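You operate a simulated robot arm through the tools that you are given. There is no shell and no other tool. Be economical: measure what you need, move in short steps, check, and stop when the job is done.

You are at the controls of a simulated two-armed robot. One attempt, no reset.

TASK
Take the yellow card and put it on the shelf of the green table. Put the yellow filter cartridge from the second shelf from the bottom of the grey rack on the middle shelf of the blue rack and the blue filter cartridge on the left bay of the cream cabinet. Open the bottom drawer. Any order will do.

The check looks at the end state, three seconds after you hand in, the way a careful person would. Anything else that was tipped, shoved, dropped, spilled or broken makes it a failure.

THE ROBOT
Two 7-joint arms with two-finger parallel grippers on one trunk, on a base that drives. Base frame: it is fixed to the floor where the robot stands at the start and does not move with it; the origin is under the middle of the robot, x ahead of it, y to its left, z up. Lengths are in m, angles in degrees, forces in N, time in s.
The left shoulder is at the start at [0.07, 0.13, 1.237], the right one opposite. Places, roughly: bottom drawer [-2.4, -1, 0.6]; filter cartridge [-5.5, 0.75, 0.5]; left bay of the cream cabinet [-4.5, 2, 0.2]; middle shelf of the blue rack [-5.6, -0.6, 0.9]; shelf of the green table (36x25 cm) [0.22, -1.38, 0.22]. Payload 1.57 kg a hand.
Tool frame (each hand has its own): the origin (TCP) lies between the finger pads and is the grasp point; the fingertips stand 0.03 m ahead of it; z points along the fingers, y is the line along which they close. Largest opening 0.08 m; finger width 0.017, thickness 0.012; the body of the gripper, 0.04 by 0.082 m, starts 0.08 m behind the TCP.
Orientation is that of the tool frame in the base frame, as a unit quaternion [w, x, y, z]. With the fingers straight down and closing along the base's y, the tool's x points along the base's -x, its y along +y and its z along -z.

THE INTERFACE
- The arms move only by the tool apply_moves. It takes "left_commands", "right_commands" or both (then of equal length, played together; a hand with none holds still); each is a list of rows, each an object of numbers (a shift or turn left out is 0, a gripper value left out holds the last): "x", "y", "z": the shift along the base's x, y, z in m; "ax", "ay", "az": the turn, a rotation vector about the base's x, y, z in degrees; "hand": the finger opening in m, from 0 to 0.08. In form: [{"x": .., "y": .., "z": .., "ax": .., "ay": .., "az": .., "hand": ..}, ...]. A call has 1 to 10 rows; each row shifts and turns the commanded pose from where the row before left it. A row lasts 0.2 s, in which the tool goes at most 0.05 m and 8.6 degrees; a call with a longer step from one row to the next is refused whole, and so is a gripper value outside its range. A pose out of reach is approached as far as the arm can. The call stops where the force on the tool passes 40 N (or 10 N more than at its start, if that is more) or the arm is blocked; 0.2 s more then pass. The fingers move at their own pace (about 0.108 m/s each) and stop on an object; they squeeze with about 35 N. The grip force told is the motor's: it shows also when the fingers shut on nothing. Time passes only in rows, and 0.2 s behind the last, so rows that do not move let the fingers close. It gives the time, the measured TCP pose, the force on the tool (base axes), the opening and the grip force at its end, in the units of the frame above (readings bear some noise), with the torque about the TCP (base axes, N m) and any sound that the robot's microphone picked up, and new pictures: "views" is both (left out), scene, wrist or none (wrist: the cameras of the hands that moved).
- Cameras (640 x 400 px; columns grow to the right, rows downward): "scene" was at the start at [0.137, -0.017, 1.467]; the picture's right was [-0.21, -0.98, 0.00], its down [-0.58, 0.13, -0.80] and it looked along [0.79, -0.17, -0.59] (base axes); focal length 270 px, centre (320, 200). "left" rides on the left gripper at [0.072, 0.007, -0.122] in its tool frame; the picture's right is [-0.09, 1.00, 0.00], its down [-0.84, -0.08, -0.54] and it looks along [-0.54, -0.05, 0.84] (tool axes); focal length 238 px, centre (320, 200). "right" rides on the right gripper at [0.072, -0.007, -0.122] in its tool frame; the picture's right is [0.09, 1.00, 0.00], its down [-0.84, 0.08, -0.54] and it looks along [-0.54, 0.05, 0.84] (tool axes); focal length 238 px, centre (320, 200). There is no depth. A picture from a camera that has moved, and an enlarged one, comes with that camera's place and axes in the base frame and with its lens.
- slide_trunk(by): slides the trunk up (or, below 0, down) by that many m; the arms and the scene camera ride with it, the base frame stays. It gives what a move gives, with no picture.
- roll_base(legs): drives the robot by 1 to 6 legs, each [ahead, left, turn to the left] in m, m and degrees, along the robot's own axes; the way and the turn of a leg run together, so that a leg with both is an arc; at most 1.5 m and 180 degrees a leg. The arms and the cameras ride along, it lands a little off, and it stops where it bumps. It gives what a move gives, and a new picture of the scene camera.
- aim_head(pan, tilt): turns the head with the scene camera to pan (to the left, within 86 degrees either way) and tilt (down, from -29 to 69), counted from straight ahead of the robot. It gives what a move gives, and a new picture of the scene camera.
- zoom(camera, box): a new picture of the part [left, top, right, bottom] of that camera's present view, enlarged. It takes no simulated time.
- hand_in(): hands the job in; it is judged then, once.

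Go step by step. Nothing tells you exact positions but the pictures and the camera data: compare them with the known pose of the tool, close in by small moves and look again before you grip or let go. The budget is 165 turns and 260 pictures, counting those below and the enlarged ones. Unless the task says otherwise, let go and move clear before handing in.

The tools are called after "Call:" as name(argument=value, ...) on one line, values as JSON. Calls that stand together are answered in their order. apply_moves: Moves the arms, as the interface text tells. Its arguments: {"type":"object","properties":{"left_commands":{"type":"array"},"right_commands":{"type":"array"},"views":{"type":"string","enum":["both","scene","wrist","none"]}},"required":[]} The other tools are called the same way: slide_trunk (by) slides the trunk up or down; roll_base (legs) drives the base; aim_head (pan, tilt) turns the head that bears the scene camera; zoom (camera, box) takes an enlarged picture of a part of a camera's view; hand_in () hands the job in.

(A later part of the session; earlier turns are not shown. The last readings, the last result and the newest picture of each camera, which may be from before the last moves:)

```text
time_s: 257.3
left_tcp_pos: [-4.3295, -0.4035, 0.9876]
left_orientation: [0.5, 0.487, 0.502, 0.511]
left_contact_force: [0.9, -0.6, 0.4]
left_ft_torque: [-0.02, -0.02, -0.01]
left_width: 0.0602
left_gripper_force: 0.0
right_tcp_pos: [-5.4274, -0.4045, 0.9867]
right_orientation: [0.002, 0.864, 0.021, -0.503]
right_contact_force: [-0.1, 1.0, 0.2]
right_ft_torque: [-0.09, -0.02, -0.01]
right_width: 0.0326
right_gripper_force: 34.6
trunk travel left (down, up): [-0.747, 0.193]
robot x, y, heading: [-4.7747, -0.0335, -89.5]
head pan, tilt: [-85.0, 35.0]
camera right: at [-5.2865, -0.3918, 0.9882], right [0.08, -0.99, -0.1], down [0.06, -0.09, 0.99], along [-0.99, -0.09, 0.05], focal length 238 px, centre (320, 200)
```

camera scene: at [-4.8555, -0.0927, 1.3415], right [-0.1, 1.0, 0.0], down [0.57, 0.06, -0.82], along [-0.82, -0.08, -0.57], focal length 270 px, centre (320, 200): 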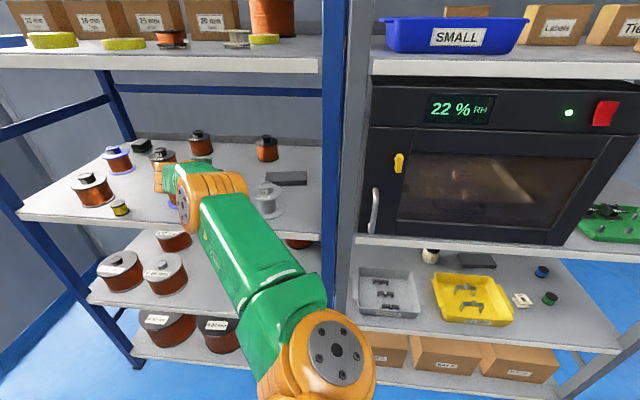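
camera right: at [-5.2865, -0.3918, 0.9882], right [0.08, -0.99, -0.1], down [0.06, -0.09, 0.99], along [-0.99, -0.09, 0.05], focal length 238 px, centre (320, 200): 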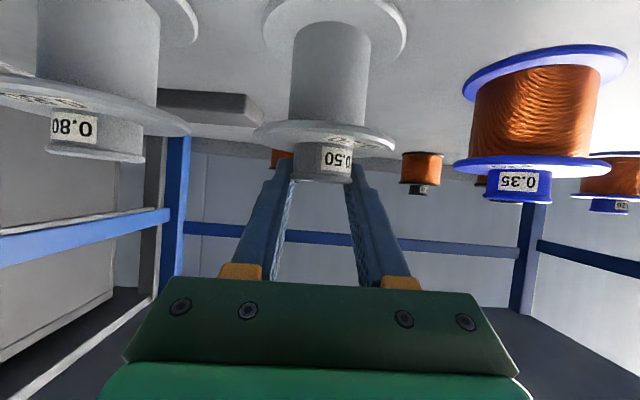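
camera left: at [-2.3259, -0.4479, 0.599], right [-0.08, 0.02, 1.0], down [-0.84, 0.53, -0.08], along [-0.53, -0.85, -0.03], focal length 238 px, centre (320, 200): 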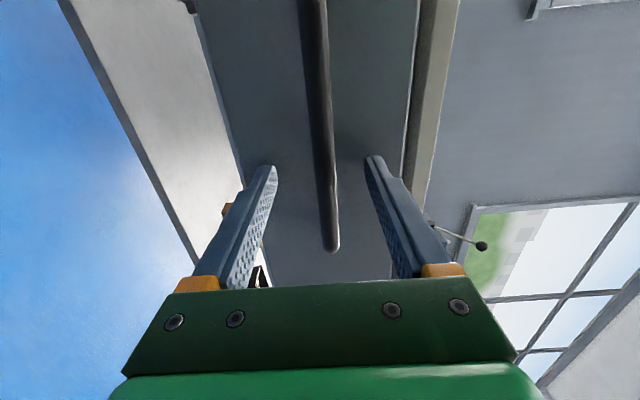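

On the shelf at the right spot. I release, raise the hand well clear, and only then back out.

Call:
apply_moves(right_commands=[{"hand": 0.04}, {"hand": 0.06}, {}, {"z": 0.025}, {"z": 0.03}, {"z": 0.02}, {}], views="none")

Call:
roll_base(legs=[[0, 0.3, 0]])

```text
time_s: 258.9
left_tcp_pos: [-4.3296, -0.4033, 0.9877]
left_orientation: [0.5, 0.486, 0.502, 0.511]
left_contact_force: [0.8, 0.5, 0.7]
left_ft_torque: [0.03, 0.01, 0.03]
left_width: 0.0601
left_gripper_force: 0.0
right_tcp_pos: [-5.4288, -0.405, 1.0618]
right_orientation: [0.001, 0.864, 0.02, -0.503]
right_contact_force: [0.1, 0.2, -0.3]
right_ft_torque: [0.03, 0.07, -0.03]
right_width: 0.06
right_gripper_force: 0.0
trunk travel left (down, up): [-0.747, 0.193]
robot x, y, heading: [-4.7695, -0.0304, -89.2]
head pan, tilt: [-85.0, 35.0]
```

```text
time_s: 261.0
left_tcp_pos: [-4.0285, -0.3993, 0.9892]
left_orientation: [0.5, 0.486, 0.503, 0.511]
left_contact_force: [-0.2, 1.4, -0.7]
left_ft_torque: [-0.01, -0.01, 0.01]
left_width: 0.0601
left_gripper_force: 0.0
right_tcp_pos: [-5.1291, -0.4014, 1.0606]
right_orientation: [0.001, 0.865, 0.019, -0.502]
right_contact_force: [1.1, -0.4, -0.2]
right_ft_torque: [-0.01, 0.01, -0.02]
right_width: 0.0602
right_gripper_force: 0.1
trunk travel left (down, up): [-0.747, 0.193]
robot x, y, heading: [-4.4737, -0.0308, -89.5]
head pan, tilt: [-85.0, 35.0]
camera scene: at [-4.5592, -0.0896, 1.3411], right [-0.1, 1.0, 0.0], down [0.57, 0.06, -0.82], along [-0.81, -0.08, -0.57], focal length 270 px, centre (320, 200)
```

scene: 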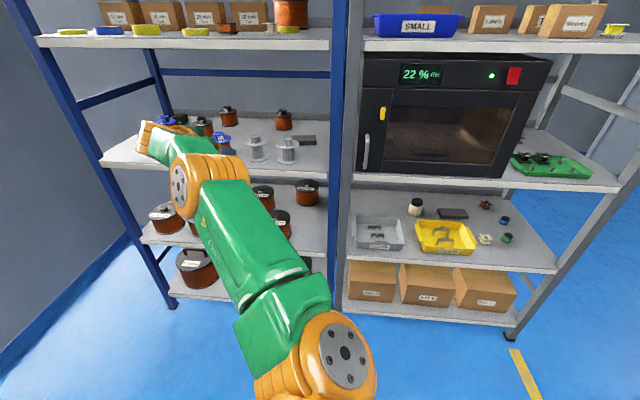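

Clear of the rack. I check the restored shelf.

Call:
zoom(camera="scene", box=[95, 90, 345, 200])

```text
2.56 times, centred on (220, 145) of scene
camera zoom: at [-4.5592, -0.0896, 1.3411], right [-0.1, 1.0, 0.0], down [0.57, 0.06, -0.82], along [-0.81, -0.08, -0.57], focal length 691 px, centre (576, 341)
```

zoom: 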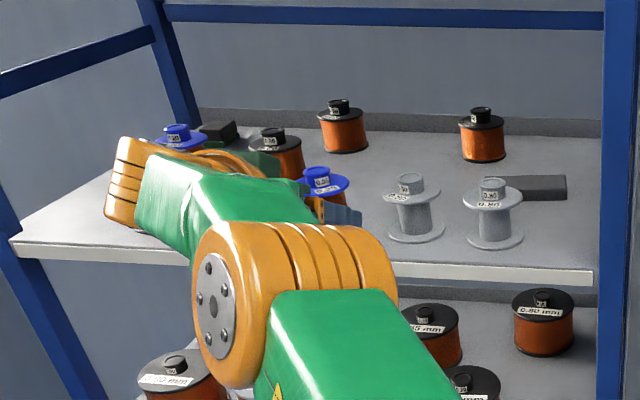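

The shelf looks restored (spacing matches the original within ~1 cm). For the deep blue cartridge, the right arm would meet the rack post and its under-slung camera would brush the green cartridge, so I'll use the left arm with its camera turned upward. I roll the left wrist 90°.

Call:
apply_moves(left_commands=[{"ax": 8.5}, {"ax": 8.5}, {"ax": 8.5}, {"ax": 8.5}, {"ax": 8.5}, {"ax": 8.5}, {"ax": 8.5}, {"ax": 8.5}, {"ax": 8.5}, {"ax": 8.5}], views="none")

Call:
apply_moves(left_commands=[{"ax": 5}, {}], views="wrist")

```text
time_s: 263.2
left_tcp_pos: [-4.0235, -0.4048, 0.9846]
left_orientation: [0.04, 0.697, 0.026, 0.716]
left_contact_force: [0.1, -0.6, 0.0]
left_ft_torque: [0.04, -0.03, 0.0]
left_width: 0.0598
left_gripper_force: 0.1
left hand out of reach, approached as far as the arm can: row 1
right_tcp_pos: [-5.1273, -0.3996, 1.0618]
right_orientation: [0.002, 0.864, 0.02, -0.503]
right_contact_force: [0.6, 0.2, 0.0]
right_ft_torque: [0.03, 0.01, 0.01]
right_width: 0.0601
right_gripper_force: 0.0
trunk travel left (down, up): [-0.747, 0.193]
robot x, y, heading: [-4.4717, -0.0359, -89.6]
head pan, tilt: [-85.0, 35.0]
```

```text
time_s: 263.8
left_tcp_pos: [-4.0247, -0.4054, 0.9853]
left_orientation: [0.009, 0.698, -0.005, 0.716]
left_contact_force: [0.9, 0.0, 0.1]
left_ft_torque: [-0.01, -0.01, 0.0]
left_width: 0.0602
left_gripper_force: 0.0
right_tcp_pos: [-5.1278, -0.4001, 1.0611]
right_orientation: [0.001, 0.865, 0.02, -0.502]
right_contact_force: [0.1, 0.0, -0.1]
right_ft_torque: [0.01, 0.0, 0.03]
right_width: 0.06
right_gripper_force: 0.1
trunk travel left (down, up): [-0.747, 0.193]
robot x, y, heading: [-4.4694, -0.0381, -89.5]
head pan, tilt: [-85.0, 35.0]
camera left: at [-4.1487, -0.4086, 1.0527], right [-0.02, -1.0, -0.09], down [-0.52, 0.08, -0.85], along [0.85, 0.03, -0.52], focal length 238 px, centre (320, 200)
```

left: 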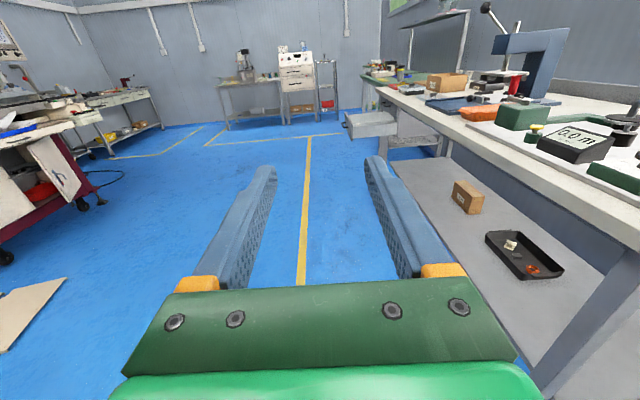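

The camera now sits on top, view upright. I extend and pitch the left hand 20° down, turn 180° so the left side faces the rack, and approach the grey rack.

Call:
apply_moves(left_commands=[{"x": 0.03, "ay": 5}, {"x": 0.03, "ay": 5}, {"x": 0.02, "ay": 5}, {"x": 0.02, "ay": 5}, {"hand": 0.07}, {}], views="none")

Call:
roll_base(legs=[[0, 0, 90], [0, 0, 90], [0.3, 0, 0]])

Call:
slide_trunk(by=-0.35)

Call:
apply_moves(left_commands=[{}], views="wrist")

```text
time_s: 265.2
left_tcp_pos: [-3.9255, -0.4046, 0.9854]
left_orientation: [0.011, 0.811, -0.004, 0.585]
left_contact_force: [-0.3, 1.0, 0.0]
left_ft_torque: [0.01, 0.03, 0.0]
left_width: 0.0701
left_gripper_force: 0.1
right_tcp_pos: [-5.1271, -0.4002, 1.0609]
right_orientation: [0.002, 0.864, 0.02, -0.503]
right_contact_force: [0.4, 0.7, -0.1]
right_ft_torque: [0.01, -0.04, 0.01]
right_width: 0.06
right_gripper_force: 0.1
trunk travel left (down, up): [-0.747, 0.193]
robot x, y, heading: [-4.4725, -0.0302, -89.5]
head pan, tilt: [-85.0, 35.0]
```

```text
time_s: 274.9
left_tcp_pos: [-5.013, 0.6479, 0.9861]
left_orientation: [-0.584, 0.009, 0.811, 0.015]
left_contact_force: [0.3, 0.0, -0.2]
left_ft_torque: [-0.02, 0.01, -0.04]
left_width: 0.0701
left_gripper_force: 0.2
right_tcp_pos: [-3.8111, 0.6282, 1.0633]
right_orientation: [0.503, -0.014, 0.864, -0.001]
right_contact_force: [-0.5, -0.7, 0.2]
right_ft_torque: [-0.04, 0.0, 0.01]
right_width: 0.06
right_gripper_force: 0.0
trunk travel left (down, up): [-0.747, 0.193]
robot x, y, heading: [-4.4712, 0.267, 89.9]
head pan, tilt: [-85.0, 35.0]
camera scene: at [-4.3821, 0.3278, 1.3413], right [0.09, -1.0, 0.0], down [-0.57, -0.05, -0.82], along [0.82, 0.07, -0.57], focal length 270 px, centre (320, 200)
```

scene: 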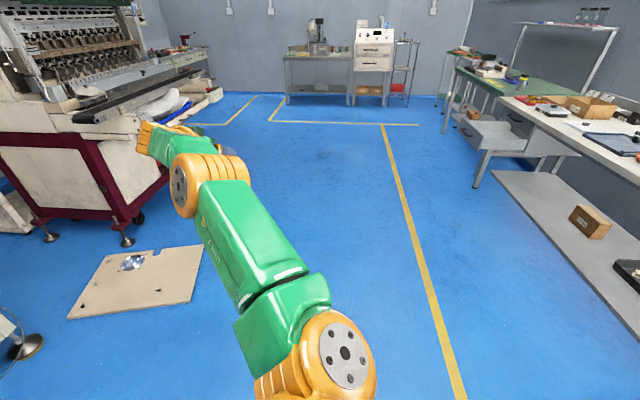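

```text
time_s: 278.3
left_tcp_pos: [-5.0136, 0.6494, 0.6352]
left_orientation: [-0.584, 0.009, 0.811, 0.014]
left_contact_force: [0.4, 0.0, -0.5]
left_ft_torque: [0.01, 0.02, 0.01]
left_width: 0.0701
left_gripper_force: 0.0
right_tcp_pos: [-3.8111, 0.6277, 0.7114]
right_orientation: [0.502, -0.014, 0.865, -0.002]
right_contact_force: [0.5, 0.3, 0.4]
right_ft_torque: [0.03, 0.02, 0.02]
right_width: 0.0599
right_gripper_force: 0.1
trunk travel left (down, up): [-0.397, 0.543]
robot x, y, heading: [-4.4756, 0.2696, 89.7]
head pan, tilt: [-85.0, 35.0]
```

```text
time_s: 278.7
left_tcp_pos: [-5.0142, 0.6487, 0.6368]
left_orientation: [-0.584, 0.009, 0.811, 0.015]
left_contact_force: [0.2, 0.8, 0.3]
left_ft_torque: [-0.04, 0.01, 0.01]
left_width: 0.0701
left_gripper_force: 0.0
right_tcp_pos: [-3.8102, 0.6301, 0.7122]
right_orientation: [0.503, -0.014, 0.864, -0.002]
right_contact_force: [-0.7, -0.3, 0.6]
right_ft_torque: [-0.05, 0.02, 0.01]
right_width: 0.06
right_gripper_force: 0.0
trunk travel left (down, up): [-0.397, 0.543]
robot x, y, heading: [-4.4691, 0.2676, 89.8]
head pan, tilt: [-85.0, 35.0]
camera left: at [-4.9202, 0.652, 0.7418], right [0.06, 1.0, -0.07], down [0.78, -0.09, -0.62], along [-0.63, -0.02, -0.78], focal length 238 px, centre (320, 200)
```

left: 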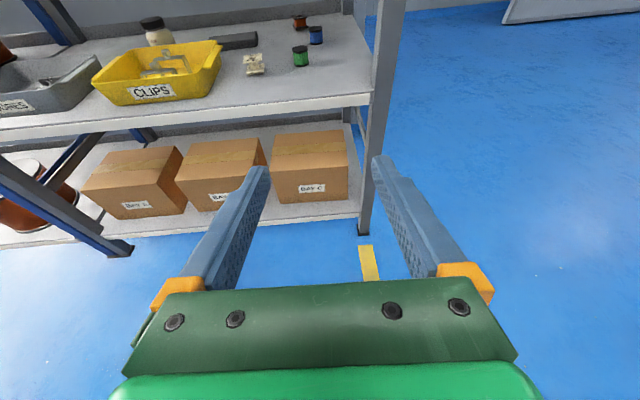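

Clear view: blue ≈(-5.64,0.667), green ≈(-5.52,0.626) in front of it on the left. I pitch the hand to ~35° so it passes over the green one, and extend the arm a bit more.

Call:
apply_moves(left_commands=[{"ay": -8.5}, {"ay": -8.5}, {"x": -0.035}, {"x": -0.035}, {}], views="none")

Call:
roll_base(legs=[[0.018, 0, 0], [0, 0.35, 0]])

Call:
apply_moves(left_commands=[{}], views="wrist")

```text
time_s: 279.9
left_tcp_pos: [-5.0837, 0.6496, 0.6358]
left_orientation: [-0.459, 0.007, 0.888, 0.016]
left_contact_force: [0.0, -0.7, 0.6]
left_ft_torque: [0.01, -0.01, -0.02]
left_width: 0.0702
left_gripper_force: 0.0
right_tcp_pos: [-3.8105, 0.6288, 0.7118]
right_orientation: [0.502, -0.014, 0.865, -0.002]
right_contact_force: [-0.5, -0.7, 0.2]
right_ft_torque: [-0.02, -0.01, -0.01]
right_width: 0.0603
right_gripper_force: 0.1
trunk travel left (down, up): [-0.397, 0.543]
robot x, y, heading: [-4.4734, 0.2682, 89.8]
head pan, tilt: [-85.0, 35.0]
```

```text
time_s: 282.5
left_tcp_pos: [-5.432, 0.668, 0.6358]
left_orientation: [-0.457, 0.007, 0.889, 0.016]
left_contact_force: [0.1, -0.1, 0.2]
left_ft_torque: [-0.02, 0.02, -0.05]
left_width: 0.0698
left_gripper_force: 0.0
right_tcp_pos: [-4.1592, 0.6485, 0.7124]
right_orientation: [0.503, -0.015, 0.864, -0.001]
right_contact_force: [0.0, -0.9, 0.4]
right_ft_torque: [0.04, -0.02, 0.01]
right_width: 0.06
right_gripper_force: 0.1
trunk travel left (down, up): [-0.397, 0.543]
robot x, y, heading: [-4.817, 0.287, 90.1]
head pan, tilt: [-85.0, 35.0]
camera scene: at [-4.7301, 0.3479, 0.9913], right [0.09, -1.0, 0.0], down [-0.57, -0.05, -0.82], along [0.82, 0.07, -0.57], focal length 270 px, centre (320, 200)
```

scene: 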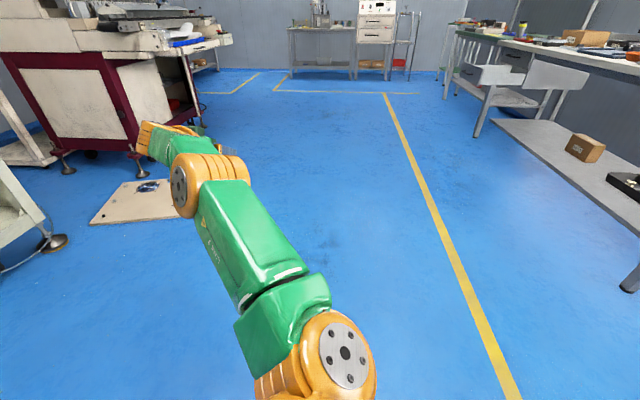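

```text
time_s: 282.9
left_tcp_pos: [-5.4312, 0.6678, 0.6355]
left_orientation: [-0.458, 0.006, 0.889, 0.015]
left_contact_force: [-0.2, 0.4, -0.3]
left_ft_torque: [0.0, -0.01, -0.04]
left_width: 0.07
left_gripper_force: 0.1
right_tcp_pos: [-4.1594, 0.6474, 0.7106]
right_orientation: [0.502, -0.014, 0.865, -0.002]
right_contact_force: [-0.3, -0.8, 0.0]
right_ft_torque: [-0.01, 0.0, -0.01]
right_width: 0.0598
right_gripper_force: 0.1
trunk travel left (down, up): [-0.397, 0.543]
robot x, y, heading: [-4.8214, 0.2845, 89.9]
head pan, tilt: [-85.0, 35.0]
camera left: at [-5.3737, 0.6709, 0.7644], right [0.08, 1.0, -0.05], down [0.92, -0.09, -0.37], along [-0.37, -0.02, -0.93], focal length 238 px, centre (320, 200)
```

left: 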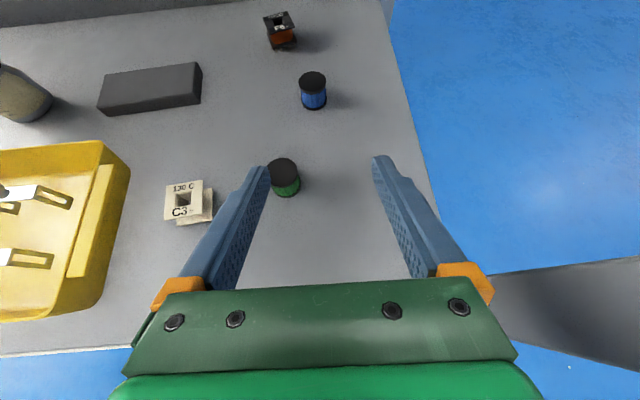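

Blue is right on the hand's line (≈(-5.61,0.668)), green clear to the left. I slide in 0.1 m above, then step down and in.

Call:
roll_base(legs=[[0, 0.1, 0]])

Call:
slide_trunk(by=-0.04)

Call:
apply_moves(left_commands=[{}], views="wrist")

```text
time_s: 284.1
left_tcp_pos: [-5.5315, 0.6675, 0.6353]
left_orientation: [-0.458, 0.007, 0.889, 0.015]
left_contact_force: [0.0, -0.3, -0.4]
left_ft_torque: [-0.03, 0.04, -0.01]
left_width: 0.07
left_gripper_force: 0.0
right_tcp_pos: [-4.2586, 0.6474, 0.7119]
right_orientation: [0.503, -0.015, 0.864, -0.001]
right_contact_force: [0.2, 0.2, 0.2]
right_ft_torque: [-0.01, 0.03, -0.05]
right_width: 0.0602
right_gripper_force: 0.0
trunk travel left (down, up): [-0.397, 0.543]
robot x, y, heading: [-4.9176, 0.2903, 90.1]
head pan, tilt: [-85.0, 35.0]
camera scene: at [-4.8294, 0.348, 0.9913], right [0.09, -1.0, 0.0], down [-0.57, -0.05, -0.82], along [0.82, 0.07, -0.57], focal length 270 px, centre (320, 200)
```

scene: 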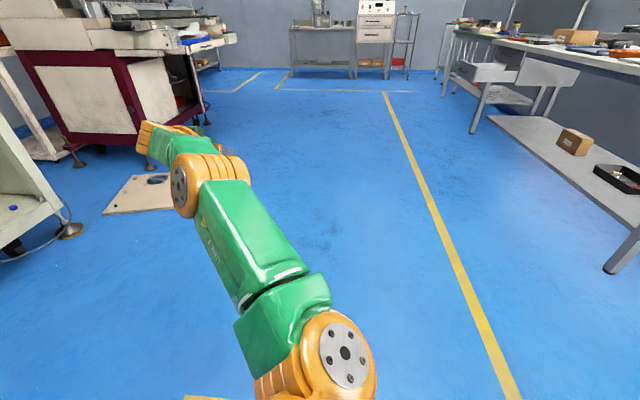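

```text
time_s: 284.9
left_tcp_pos: [-5.529, 0.6681, 0.5961]
left_orientation: [-0.457, 0.007, 0.889, 0.016]
left_contact_force: [-0.2, -0.2, 0.4]
left_ft_torque: [0.04, -0.01, -0.02]
left_width: 0.0698
left_gripper_force: 0.0
right_tcp_pos: [-4.2581, 0.6479, 0.6712]
right_orientation: [0.502, -0.015, 0.865, -0.001]
right_contact_force: [-0.5, -0.4, 0.5]
right_ft_torque: [0.01, 0.03, 0.04]
right_width: 0.0601
right_gripper_force: 0.1
trunk travel left (down, up): [-0.357, 0.583]
robot x, y, heading: [-4.9183, 0.2889, 90.0]
head pan, tilt: [-85.0, 35.0]
```

```text
time_s: 285.3
left_tcp_pos: [-5.5313, 0.6684, 0.5965]
left_orientation: [-0.458, 0.006, 0.889, 0.016]
left_contact_force: [0.9, -0.1, 0.2]
left_ft_torque: [0.02, 0.05, 0.01]
left_width: 0.07
left_gripper_force: 0.0
right_tcp_pos: [-4.2599, 0.6472, 0.6722]
right_orientation: [0.502, -0.014, 0.865, -0.002]
right_contact_force: [-0.9, -0.3, 0.4]
right_ft_torque: [-0.03, 0.0, -0.01]
right_width: 0.0597
right_gripper_force: 0.1
trunk travel left (down, up): [-0.357, 0.583]
robot x, y, heading: [-4.9188, 0.2898, 89.9]
head pan, tilt: [-85.0, 35.0]
camera left: at [-5.4728, 0.671, 0.7245], right [0.08, 1.0, -0.05], down [0.92, -0.09, -0.37], along [-0.37, -0.02, -0.93], focal length 238 px, centre (320, 200)
```

left: 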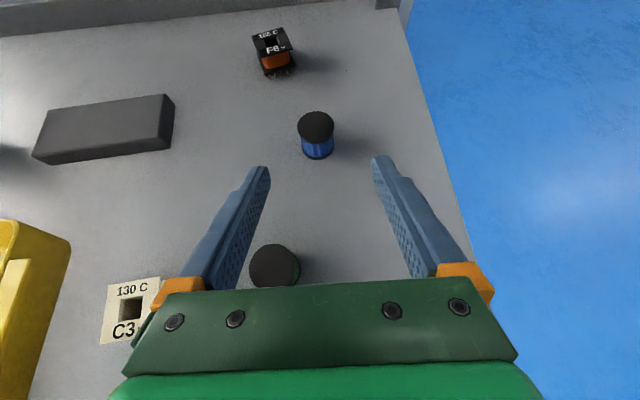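

Blue confirmed at (-5.611,0.669). I continue in: 0.045 ahead, then down 2.5 cm, and check.

Call:
roll_base(legs=[[0, 0.045, 0]])

Call:
slide_trunk(by=-0.025)

Call:
apply_moves(left_commands=[{}], views="wrist")

```text
time_s: 286.2
left_tcp_pos: [-5.5756, 0.6688, 0.5957]
left_orientation: [-0.458, 0.006, 0.889, 0.015]
left_contact_force: [0.1, 1.1, 0.4]
left_ft_torque: [-0.01, 0.01, -0.06]
left_width: 0.0699
left_gripper_force: 0.0
right_tcp_pos: [-4.3042, 0.647, 0.672]
right_orientation: [0.503, -0.014, 0.864, -0.001]
right_contact_force: [-0.7, -0.6, 0.3]
right_ft_torque: [0.03, 0.01, -0.01]
right_width: 0.0598
right_gripper_force: 0.0
trunk travel left (down, up): [-0.357, 0.583]
robot x, y, heading: [-4.9633, 0.2872, 90.1]
head pan, tilt: [-85.0, 35.0]
camera scene: at [-4.8749, 0.348, 0.9513], right [0.09, -1.0, 0.0], down [-0.57, -0.05, -0.82], along [0.82, 0.07, -0.57], focal length 270 px, centre (320, 200)
```

scene: 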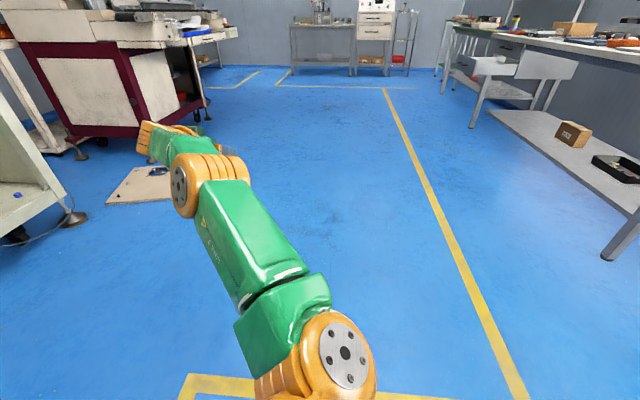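

```text
time_s: 286.9
left_tcp_pos: [-5.5757, 0.6682, 0.5711]
left_orientation: [-0.458, 0.006, 0.889, 0.016]
left_contact_force: [-0.5, 0.1, -0.8]
left_ft_torque: [-0.02, 0.01, -0.02]
left_width: 0.0701
left_gripper_force: 0.2
right_tcp_pos: [-4.3038, 0.6476, 0.6462]
right_orientation: [0.503, -0.015, 0.864, -0.002]
right_contact_force: [-0.8, 1.0, -0.7]
right_ft_torque: [0.02, 0.01, 0.02]
right_width: 0.06
right_gripper_force: 0.0
trunk travel left (down, up): [-0.332, 0.608]
robot x, y, heading: [-4.9619, 0.2875, 90.0]
head pan, tilt: [-85.0, 35.0]
```

```text
time_s: 287.3
left_tcp_pos: [-5.5765, 0.6685, 0.571]
left_orientation: [-0.458, 0.007, 0.889, 0.016]
left_contact_force: [0.0, -0.3, 0.0]
left_ft_torque: [0.01, -0.03, -0.01]
left_width: 0.07
left_gripper_force: 0.0
right_tcp_pos: [-4.3036, 0.6477, 0.6453]
right_orientation: [0.503, -0.015, 0.864, -0.001]
right_contact_force: [1.0, 0.0, 0.3]
right_ft_torque: [0.0, -0.01, -0.01]
right_width: 0.06
right_gripper_force: 0.1
trunk travel left (down, up): [-0.332, 0.608]
robot x, y, heading: [-4.9609, 0.2914, 90.2]
head pan, tilt: [-85.0, 35.0]
camera left: at [-5.5182, 0.671, 0.6995], right [0.08, 1.0, -0.05], down [0.92, -0.09, -0.37], along [-0.37, -0.02, -0.93], focal length 238 px, centre (320, 200)
```

left: 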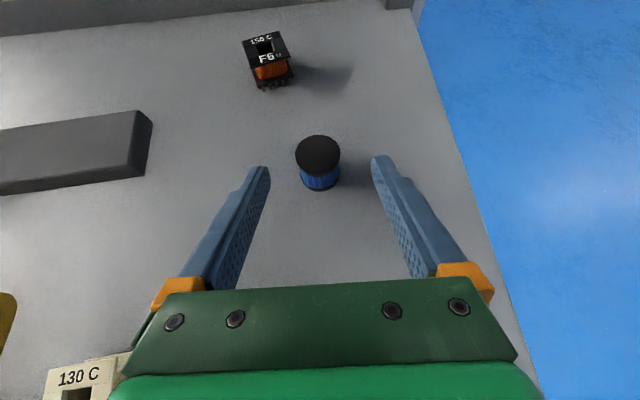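

Perfectly centred. Last bit: 0.032 in, 2.6 cm down, then close.

Call:
roll_base(legs=[[0, 0.032, 0]])

Call:
slide_trunk(by=-0.025)

Call:
apply_moves(left_commands=[{"hand": 0.05}, {"hand": 0.03}, {"hand": 0.015}, {}, {}], views="wrist")

```text
time_s: 288.1
left_tcp_pos: [-5.608, 0.6692, 0.5709]
left_orientation: [-0.458, 0.006, 0.889, 0.016]
left_contact_force: [0.1, 0.6, 0.4]
left_ft_torque: [0.01, 0.0, 0.0]
left_width: 0.0699
left_gripper_force: 0.2
right_tcp_pos: [-4.335, 0.6476, 0.6465]
right_orientation: [0.503, -0.015, 0.864, -0.001]
right_contact_force: [-1.0, -0.4, 0.3]
right_ft_torque: [0.04, 0.0, 0.01]
right_width: 0.0602
right_gripper_force: 0.0
trunk travel left (down, up): [-0.332, 0.608]
robot x, y, heading: [-4.9961, 0.2897, 89.8]
head pan, tilt: [-85.0, 35.0]
camera scene: at [-4.9069, 0.348, 0.9263], right [0.09, -1.0, 0.0], down [-0.57, -0.05, -0.82], along [0.82, 0.07, -0.57], focal length 270 px, centre (320, 200)
```

scene: 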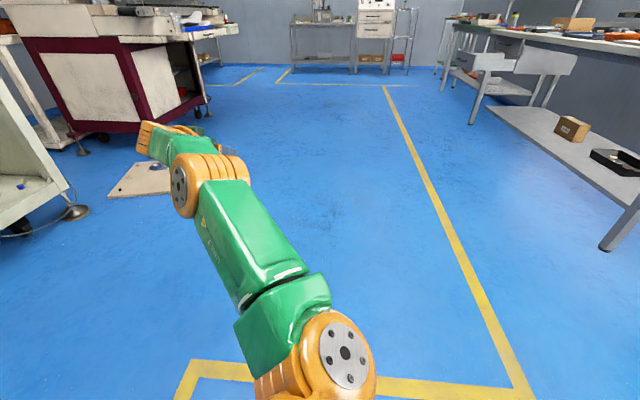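

```text
time_s: 288.9
left_tcp_pos: [-5.607, 0.6689, 0.546]
left_orientation: [-0.458, 0.007, 0.889, 0.016]
left_contact_force: [0.1, -0.3, 0.5]
left_ft_torque: [-0.01, -0.05, 0.04]
left_width: 0.0701
left_gripper_force: 0.1
right_tcp_pos: [-4.3362, 0.6479, 0.6222]
right_orientation: [0.502, -0.014, 0.865, -0.003]
right_contact_force: [-1.0, 0.2, 0.1]
right_ft_torque: [0.02, 0.0, 0.01]
right_width: 0.0599
right_gripper_force: 0.2
trunk travel left (down, up): [-0.307, 0.633]
robot x, y, heading: [-5.0002, 0.2888, 89.7]
head pan, tilt: [-85.0, 35.0]
```

```text
time_s: 290.1
left_tcp_pos: [-5.6077, 0.6655, 0.5466]
left_orientation: [-0.458, 0.007, 0.889, 0.016]
left_contact_force: [-1.0, 0.2, 0.0]
left_ft_torque: [0.0, -0.01, -0.02]
left_width: 0.0305
left_gripper_force: 35.4
right_tcp_pos: [-4.3367, 0.6485, 0.6212]
right_orientation: [0.502, -0.015, 0.864, -0.002]
right_contact_force: [0.4, -0.7, 0.4]
right_ft_torque: [-0.02, 0.0, 0.01]
right_width: 0.0599
right_gripper_force: 0.0
trunk travel left (down, up): [-0.307, 0.633]
robot x, y, heading: [-4.9989, 0.288, 89.9]
head pan, tilt: [-85.0, 35.0]
camera left: at [-5.5502, 0.6711, 0.6745], right [0.08, 1.0, -0.05], down [0.92, -0.09, -0.37], along [-0.37, -0.02, -0.93], focal length 238 px, centre (320, 200)
```

left: 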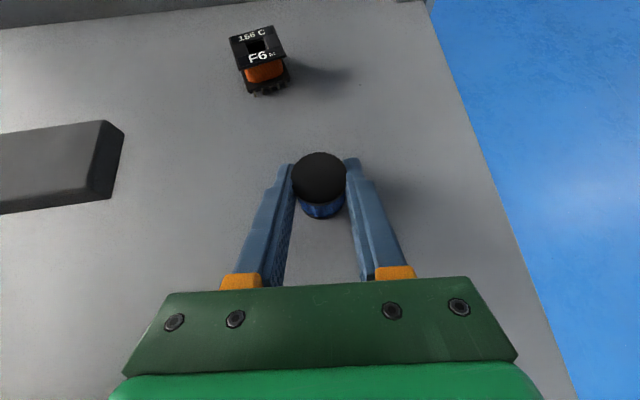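

Blue cartridge gripped (30.5 mm). I lift 9 cm and back straight out of the rack.

Call:
slide_trunk(by=0.09)

Call:
roll_base(legs=[[0, -0.5, 0]])

Call:
apply_moves(left_commands=[{}], views="wrist")

```text
time_s: 291.3
left_tcp_pos: [-5.6079, 0.6698, 0.636]
left_orientation: [-0.458, 0.006, 0.889, 0.015]
left_contact_force: [-0.5, 0.3, -0.8]
left_ft_torque: [-0.05, 0.0, -0.03]
left_width: 0.0303
left_gripper_force: 34.8
right_tcp_pos: [-4.3367, 0.6473, 0.7118]
right_orientation: [0.503, -0.014, 0.864, -0.002]
right_contact_force: [0.5, 0.3, 0.0]
right_ft_torque: [0.02, 0.02, 0.0]
right_width: 0.0597
right_gripper_force: 0.1
trunk travel left (down, up): [-0.397, 0.543]
robot x, y, heading: [-4.9979, 0.2857, 90.0]
head pan, tilt: [-85.0, 35.0]
```

```text
time_s: 294.2
left_tcp_pos: [-5.1049, 0.6674, 0.636]
left_orientation: [-0.458, 0.006, 0.889, 0.015]
left_contact_force: [0.4, -0.2, -0.2]
left_ft_torque: [0.02, 0.02, 0.0]
left_width: 0.0304
left_gripper_force: 34.7
right_tcp_pos: [-3.8336, 0.6464, 0.7105]
right_orientation: [0.502, -0.015, 0.865, -0.002]
right_contact_force: [0.2, -0.2, -0.2]
right_ft_torque: [0.01, -0.01, 0.06]
right_width: 0.0599
right_gripper_force: 0.0
trunk travel left (down, up): [-0.397, 0.543]
robot x, y, heading: [-4.4936, 0.2865, 89.7]
head pan, tilt: [-85.0, 35.0]
camera scene: at [-4.4042, 0.3468, 0.9912], right [0.08, -1.0, 0.0], down [-0.57, -0.05, -0.82], along [0.82, 0.07, -0.57], focal length 270 px, centre (320, 200)
```

scene: 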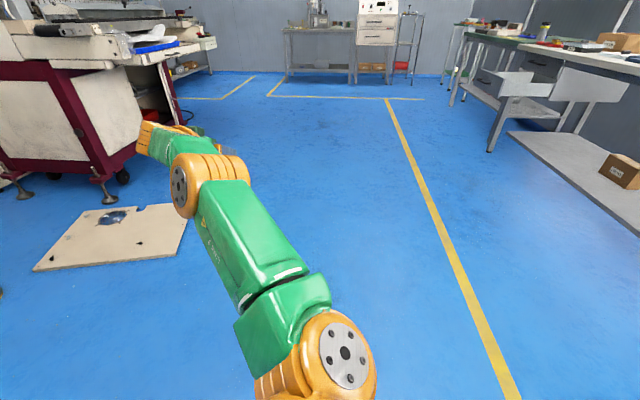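

```text
time_s: 294.6
left_tcp_pos: [-5.1059, 0.6676, 0.6355]
left_orientation: [-0.459, 0.008, 0.888, 0.017]
left_contact_force: [-0.1, -0.5, 0.2]
left_ft_torque: [0.0, -0.02, -0.02]
left_width: 0.0305
left_gripper_force: 34.7
right_tcp_pos: [-3.8335, 0.645, 0.7106]
right_orientation: [0.502, -0.013, 0.865, -0.003]
right_contact_force: [-0.2, 0.4, 0.9]
right_ft_torque: [-0.03, 0.0, 0.01]
right_width: 0.0599
right_gripper_force: 0.0
trunk travel left (down, up): [-0.397, 0.543]
robot x, y, heading: [-4.4946, 0.2883, 89.7]
head pan, tilt: [-85.0, 35.0]
camera left: at [-5.0477, 0.671, 0.7644], right [0.08, 1.0, -0.05], down [0.92, -0.09, -0.37], along [-0.37, -0.02, -0.93], focal length 238 px, centre (320, 200)
```

left: 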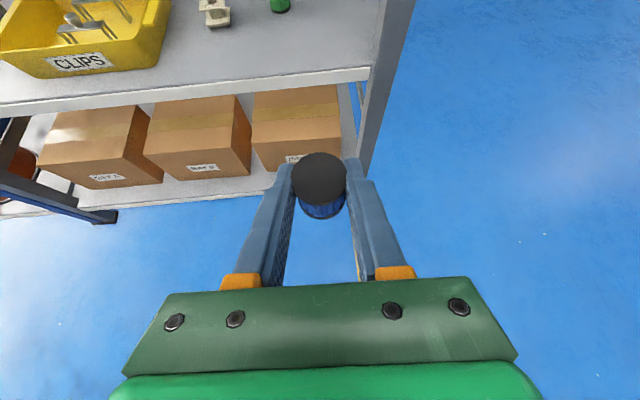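

Held securely and green untouched. Now I turn to put my left side toward the cream cabinet and approach its left bay.

Call:
roll_base(legs=[[0, 0, -90], [-0.31, 0, 0], [0, 0.4, 0]])

Call:
aim_head(pan=60, tilt=35)

Call:
apply_moves(left_commands=[{}], views="wrist")

```text
time_s: 302.7
left_tcp_pos: [-4.4108, 1.3, 0.6351]
left_orientation: [-0.31, 0.638, 0.619, 0.337]
left_contact_force: [0.2, 0.1, 0.0]
left_ft_torque: [-0.01, -0.03, 0.02]
left_width: 0.0303
left_gripper_force: 34.9
right_tcp_pos: [-4.4484, 0.0284, 0.7124]
right_orientation: [0.352, 0.605, 0.617, -0.359]
right_contact_force: [-0.1, -0.4, 0.5]
right_ft_torque: [0.01, -0.03, -0.03]
right_width: 0.0601
right_gripper_force: 0.1
trunk travel left (down, up): [-0.397, 0.543]
robot x, y, heading: [-4.7982, 0.6897, -1.0]
head pan, tilt: [-85.0, 35.0]
camera scene: at [-4.741, 0.6069, 0.9913], right [-1.0, -0.07, 0.0], down [-0.04, 0.57, -0.82], along [0.06, -0.82, -0.57], focal length 270 px, centre (320, 200)
```

scene: 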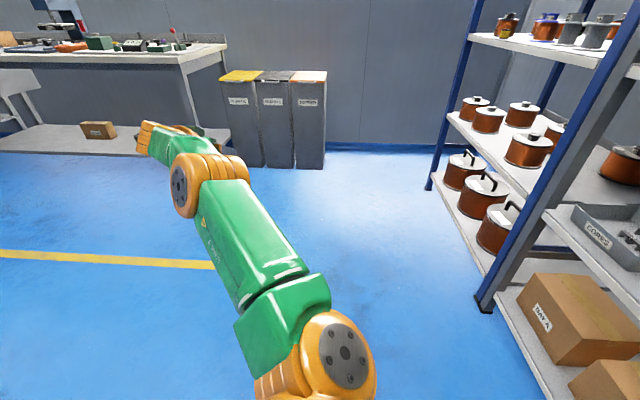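

```text
time_s: 305.0
left_tcp_pos: [-4.4114, 1.3003, 0.6358]
left_orientation: [-0.31, 0.637, 0.62, 0.337]
left_contact_force: [-0.6, -0.4, -0.8]
left_ft_torque: [0.0, 0.0, 0.01]
left_width: 0.0303
left_gripper_force: 35.0
right_tcp_pos: [-4.4498, 0.0275, 0.7117]
right_orientation: [0.352, 0.606, 0.616, -0.36]
right_contact_force: [-0.5, -0.2, 0.8]
right_ft_torque: [-0.01, 0.0, -0.02]
right_width: 0.0599
right_gripper_force: 0.1
trunk travel left (down, up): [-0.397, 0.543]
robot x, y, heading: [-4.802, 0.6996, -0.7]
head pan, tilt: [60.0, 35.0]
camera scene: at [-4.7021, 0.7701, 0.9912], right [0.86, -0.51, 0.0], down [-0.29, -0.49, -0.82], along [0.42, 0.7, -0.57], focal length 270 px, centre (320, 200)
```

scene: 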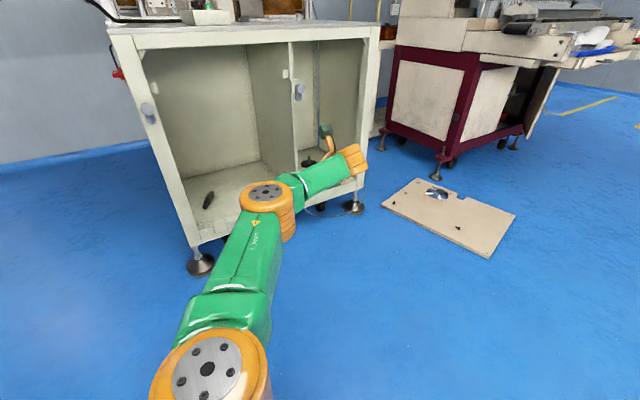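

```text
time_s: 305.4
left_tcp_pos: [-4.4111, 1.3002, 0.6345]
left_orientation: [-0.31, 0.638, 0.62, 0.337]
left_contact_force: [0.2, -0.4, -0.6]
left_ft_torque: [0.02, -0.01, -0.02]
left_width: 0.0301
left_gripper_force: 34.5
right_tcp_pos: [-4.4492, 0.0289, 0.7116]
right_orientation: [0.352, 0.606, 0.617, -0.359]
right_contact_force: [-0.3, -0.1, 1.2]
right_ft_torque: [0.01, 0.02, 0.04]
right_width: 0.0599
right_gripper_force: 0.0
trunk travel left (down, up): [-0.397, 0.543]
robot x, y, heading: [-4.7973, 0.6939, -0.8]
head pan, tilt: [60.0, 35.0]
camera left: at [-4.4093, 1.2428, 0.7644], right [0.99, -0.09, -0.05], down [-0.11, -0.92, -0.37], along [-0.01, 0.37, -0.93], focal length 238 px, centre (320, 200)
```

left: 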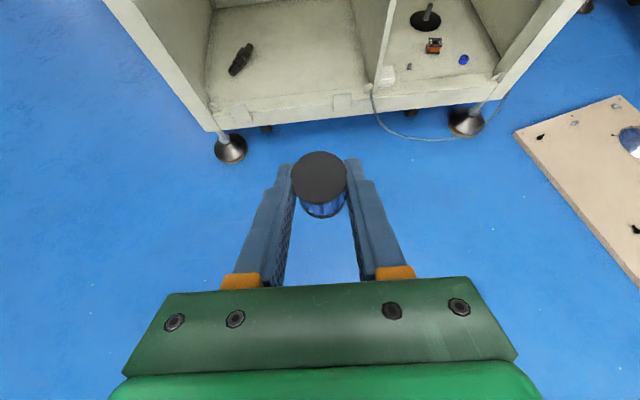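

The left bay is empty except for a small black object at its left; floor z≈0.2, front y≈1.78, x −4.71…−4.23. I lower the trunk outside and drive in toward (-4.38,1.93).

Call:
slide_trunk(by=-0.325)

Call:
roll_base(legs=[[0.03, 0, 0.8], [0, 0.35, 0]])

Call:
apply_moves(left_commands=[{}], views="wrist")

```text
time_s: 308.6
left_tcp_pos: [-4.4101, 1.3, 0.3111]
left_orientation: [-0.31, 0.638, 0.619, 0.337]
left_contact_force: [0.5, -0.2, -0.5]
left_ft_torque: [-0.01, 0.0, 0.03]
left_width: 0.0306
left_gripper_force: 35.1
right_tcp_pos: [-4.4494, 0.029, 0.3866]
right_orientation: [0.351, 0.605, 0.617, -0.359]
right_contact_force: [0.3, -0.6, -0.7]
right_ft_torque: [0.0, 0.01, -0.03]
right_width: 0.06
right_gripper_force: 0.1
trunk travel left (down, up): [-0.072, 0.868]
robot x, y, heading: [-4.7974, 0.6941, -0.9]
head pan, tilt: [60.0, 35.0]
```

```text
time_s: 311.3
left_tcp_pos: [-4.3878, 1.654, 0.3123]
left_orientation: [-0.313, 0.633, 0.624, 0.334]
left_contact_force: [-0.3, 0.3, -0.4]
left_ft_torque: [-0.01, 0.02, -0.01]
left_width: 0.0304
left_gripper_force: 35.5
right_tcp_pos: [-4.4095, 0.3825, 0.3866]
right_orientation: [0.355, 0.601, 0.622, -0.356]
right_contact_force: [0.0, 0.2, -0.3]
right_ft_torque: [-0.04, 0.01, 0.01]
right_width: 0.0603
right_gripper_force: 0.1
trunk travel left (down, up): [-0.072, 0.868]
robot x, y, heading: [-4.7662, 1.0403, -0.3]
head pan, tilt: [60.0, 35.0]
camera scene: at [-4.6724, 1.1199, 0.6662], right [0.86, -0.5, 0.0], down [-0.29, -0.5, -0.82], along [0.41, 0.71, -0.57], focal length 270 px, centre (320, 200)
```

scene: 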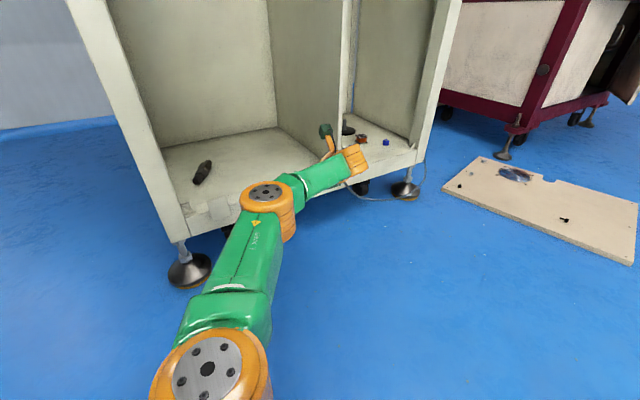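

```text
time_s: 311.7
left_tcp_pos: [-4.3877, 1.6541, 0.3111]
left_orientation: [-0.312, 0.633, 0.624, 0.335]
left_contact_force: [-0.2, -0.2, -0.5]
left_ft_torque: [-0.01, -0.02, 0.0]
left_width: 0.0305
left_gripper_force: 35.3
right_tcp_pos: [-4.4091, 0.3822, 0.3868]
right_orientation: [0.354, 0.602, 0.621, -0.356]
right_contact_force: [-0.3, 0.2, 0.0]
right_ft_torque: [0.0, 0.04, 0.02]
right_width: 0.0599
right_gripper_force: 0.1
trunk travel left (down, up): [-0.072, 0.868]
robot x, y, heading: [-4.7712, 1.0423, 0.1]
head pan, tilt: [60.0, 35.0]
camera left: at [-4.3859, 1.5964, 0.4393], right [1.0, -0.08, -0.05], down [-0.09, -0.92, -0.37], along [-0.02, 0.37, -0.93], focal length 238 px, centre (320, 200)
```

left: 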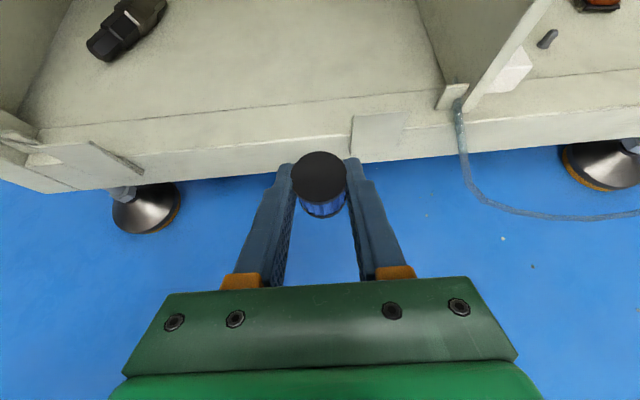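

The path into the bay is clear. I move in 0.28 m and look.

Call:
roll_base(legs=[[0, 0.28, 0]])

Call:
apply_moves(left_commands=[{}], views="wrist")

```text
time_s: 313.7
left_tcp_pos: [-4.3876, 1.936, 0.31]
left_orientation: [-0.313, 0.633, 0.624, 0.335]
left_contact_force: [-0.5, -0.2, -0.1]
left_ft_torque: [-0.02, -0.01, -0.01]
left_width: 0.0304
left_gripper_force: 34.9
right_tcp_pos: [-4.4086, 0.6631, 0.387]
right_orientation: [0.354, 0.601, 0.622, -0.356]
right_contact_force: [-0.4, 0.0, 0.0]
right_ft_torque: [-0.02, 0.03, -0.02]
right_width: 0.06
right_gripper_force: 0.1
trunk travel left (down, up): [-0.072, 0.868]
robot x, y, heading: [-4.7657, 1.3219, -0.4]
head pan, tilt: [60.0, 35.0]
camera scene: at [-4.6721, 1.4016, 0.6662], right [0.87, -0.5, 0.0], down [-0.29, -0.5, -0.82], along [0.41, 0.71, -0.57], focal length 270 px, centre (320, 200)
```

scene: 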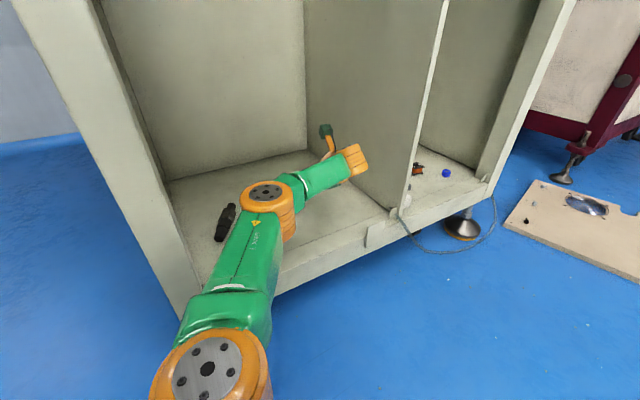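

```text
time_s: 314.1
left_tcp_pos: [-4.3872, 1.9354, 0.3099]
left_orientation: [-0.313, 0.633, 0.624, 0.335]
left_contact_force: [0.3, 0.5, -0.8]
left_ft_torque: [-0.01, 0.04, 0.01]
left_width: 0.0301
left_gripper_force: 35.1
right_tcp_pos: [-4.4083, 0.6644, 0.3861]
right_orientation: [0.354, 0.601, 0.622, -0.357]
right_contact_force: [0.7, 0.5, 0.9]
right_ft_torque: [-0.01, 0.02, 0.01]
right_width: 0.06
right_gripper_force: 0.1
trunk travel left (down, up): [-0.072, 0.868]
robot x, y, heading: [-4.7669, 1.3244, 0.2]
head pan, tilt: [60.0, 35.0]
camera left: at [-4.3864, 1.8786, 0.4393], right [1.0, -0.08, -0.05], down [-0.09, -0.93, -0.37], along [-0.02, 0.37, -0.93], focal length 238 px, centre (320, 200)
```

left: 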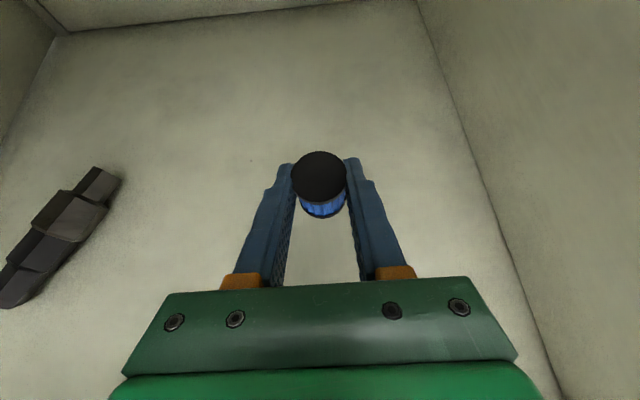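

Inside the left bay with open floor below; the black tool is to the left near my elbow, so I shift 3 cm away from it and lower most of the way.

Call:
roll_base(legs=[[0.03, 0, 0]])

Call:
slide_trunk(by=-0.04)

Call:
apply_moves(left_commands=[{"z": -0.008}, {"z": -0.008}, {}], views="wrist")

```text
time_s: 314.9
left_tcp_pos: [-4.3585, 1.9355, 0.311]
left_orientation: [-0.313, 0.633, 0.624, 0.335]
left_contact_force: [0.2, -0.3, -0.3]
left_ft_torque: [0.01, -0.01, 0.04]
left_width: 0.0304
left_gripper_force: 35.0
right_tcp_pos: [-4.3782, 0.6633, 0.3878]
right_orientation: [0.354, 0.601, 0.621, -0.356]
right_contact_force: [0.0, -0.8, 0.8]
right_ft_torque: [0.02, 0.0, 0.0]
right_width: 0.0602
right_gripper_force: 0.2
trunk travel left (down, up): [-0.072, 0.868]
robot x, y, heading: [-4.737, 1.3246, -0.0]
head pan, tilt: [60.0, 35.0]
camera scene: at [-4.6419, 1.4016, 0.6662], right [0.87, -0.5, 0.0], down [-0.29, -0.5, -0.82], along [0.41, 0.71, -0.57], focal length 270 px, centre (320, 200)
```

scene: 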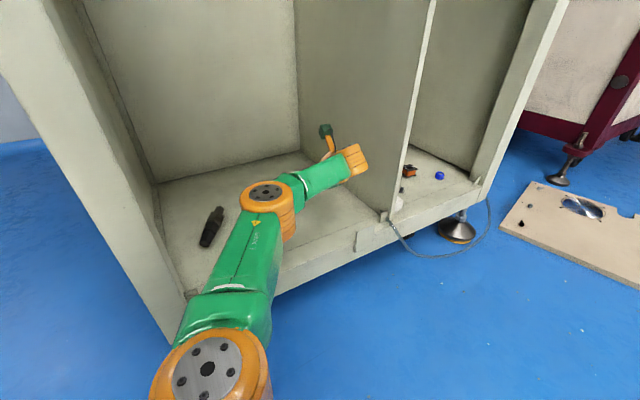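

```text
time_s: 315.7
left_tcp_pos: [-4.3587, 1.9349, 0.2707]
left_orientation: [-0.313, 0.633, 0.624, 0.335]
left_contact_force: [0.1, 0.6, -0.4]
left_ft_torque: [-0.03, 0.0, 0.02]
left_width: 0.0305
left_gripper_force: 34.9
right_tcp_pos: [-4.3769, 0.6642, 0.3466]
right_orientation: [0.354, 0.601, 0.621, -0.356]
right_contact_force: [-0.6, -0.7, 0.7]
right_ft_torque: [-0.03, 0.0, 0.03]
right_width: 0.0602
right_gripper_force: 0.1
trunk travel left (down, up): [-0.032, 0.908]
robot x, y, heading: [-4.7373, 1.3229, 0.0]
head pan, tilt: [60.0, 35.0]
```

```text
time_s: 316.5
left_tcp_pos: [-4.3591, 1.9339, 0.2588]
left_orientation: [-0.314, 0.632, 0.623, 0.338]
left_contact_force: [2.0, 2.8, 14.3]
left_ft_torque: [0.15, 0.12, -0.05]
left_width: 0.0303
left_gripper_force: 35.1
right_tcp_pos: [-4.3788, 0.6632, 0.3445]
right_orientation: [0.354, 0.602, 0.622, -0.354]
right_contact_force: [-0.2, 0.8, -0.3]
right_ft_torque: [0.01, 0.0, -0.04]
right_width: 0.0599
right_gripper_force: 0.1
trunk travel left (down, up): [-0.032, 0.908]
robot x, y, heading: [-4.7373, 1.3239, 0.1]
head pan, tilt: [60.0, 35.0]
camera left: at [-4.3567, 1.8776, 0.3874], right [1.0, -0.08, -0.05], down [-0.09, -0.92, -0.37], along [-0.02, 0.38, -0.93], focal length 238 px, centre (320, 200)
```

left: 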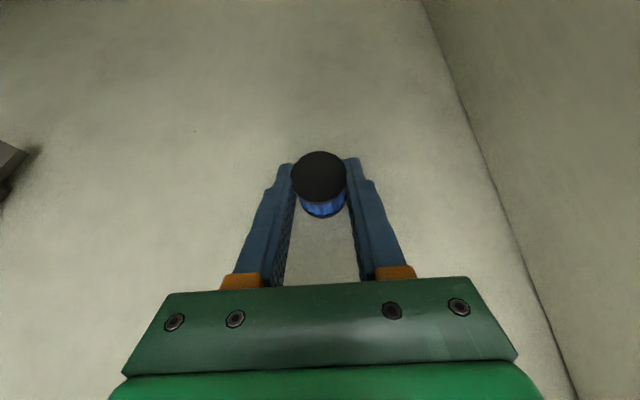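

Contact at TCP z≈0.259 (14 N). I ease up 3 mm, release, and lift straight up.

Call:
apply_moves(left_commands=[{"z": 0.003}, {}, {"hand": 0.036}, {"hand": 0.05}, {"hand": 0.065}, {}], views="none")

Call:
slide_trunk(by=0.09)

Call:
apply_moves(left_commands=[{}], views="wrist")

```text
time_s: 317.9
left_tcp_pos: [-4.358, 1.9349, 0.2577]
left_orientation: [-0.313, 0.633, 0.624, 0.334]
left_contact_force: [-0.3, -0.8, 0.3]
left_ft_torque: [0.03, 0.05, 0.03]
left_width: 0.0648
left_gripper_force: 0.0
right_tcp_pos: [-4.3775, 0.6633, 0.3456]
right_orientation: [0.355, 0.6, 0.622, -0.356]
right_contact_force: [0.3, -0.2, 0.1]
right_ft_torque: [-0.02, 0.0, 0.0]
right_width: 0.06
right_gripper_force: 0.0
trunk travel left (down, up): [-0.032, 0.908]
robot x, y, heading: [-4.7397, 1.3229, 0.3]
head pan, tilt: [60.0, 35.0]
```

```text
time_s: 319.2
left_tcp_pos: [-4.3589, 1.9363, 0.348]
left_orientation: [-0.312, 0.633, 0.624, 0.334]
left_contact_force: [0.7, 0.5, 0.4]
left_ft_torque: [-0.02, 0.02, -0.03]
left_width: 0.0649
left_gripper_force: 0.2
right_tcp_pos: [-4.3784, 0.6635, 0.4364]
right_orientation: [0.355, 0.601, 0.622, -0.356]
right_contact_force: [-0.2, -0.3, 0.4]
right_ft_torque: [0.0, 0.01, 0.0]
right_width: 0.0601
right_gripper_force: 0.0
trunk travel left (down, up): [-0.122, 0.818]
robot x, y, heading: [-4.7366, 1.3252, 0.2]
head pan, tilt: [60.0, 35.0]
```

```text
time_s: 319.6
left_tcp_pos: [-4.3588, 1.9359, 0.3477]
left_orientation: [-0.313, 0.633, 0.625, 0.334]
left_contact_force: [-0.2, 0.9, 0.0]
left_ft_torque: [0.01, -0.01, 0.01]
left_width: 0.0652
left_gripper_force: 0.1
right_tcp_pos: [-4.3778, 0.6631, 0.4372]
right_orientation: [0.354, 0.601, 0.622, -0.356]
right_contact_force: [-0.6, 0.6, -0.4]
right_ft_torque: [0.0, 0.0, -0.01]
right_width: 0.06
right_gripper_force: 0.0
trunk travel left (down, up): [-0.122, 0.818]
robot x, y, heading: [-4.7382, 1.3228, -0.2]
head pan, tilt: [60.0, 35.0]
camera left: at [-4.3561, 1.8787, 0.4764], right [1.0, -0.08, -0.05], down [-0.09, -0.92, -0.37], along [-0.02, 0.37, -0.93], focal length 238 px, centre (320, 200)
```

left: 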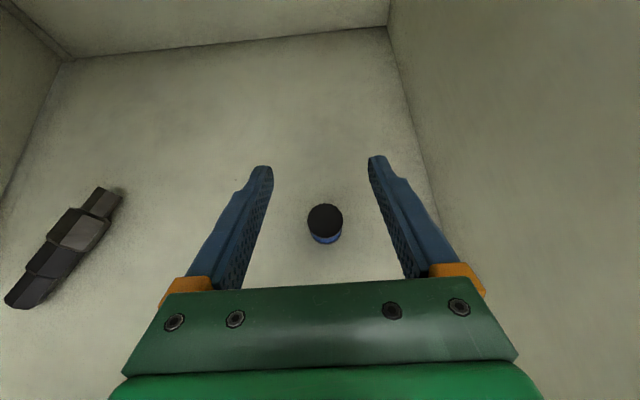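

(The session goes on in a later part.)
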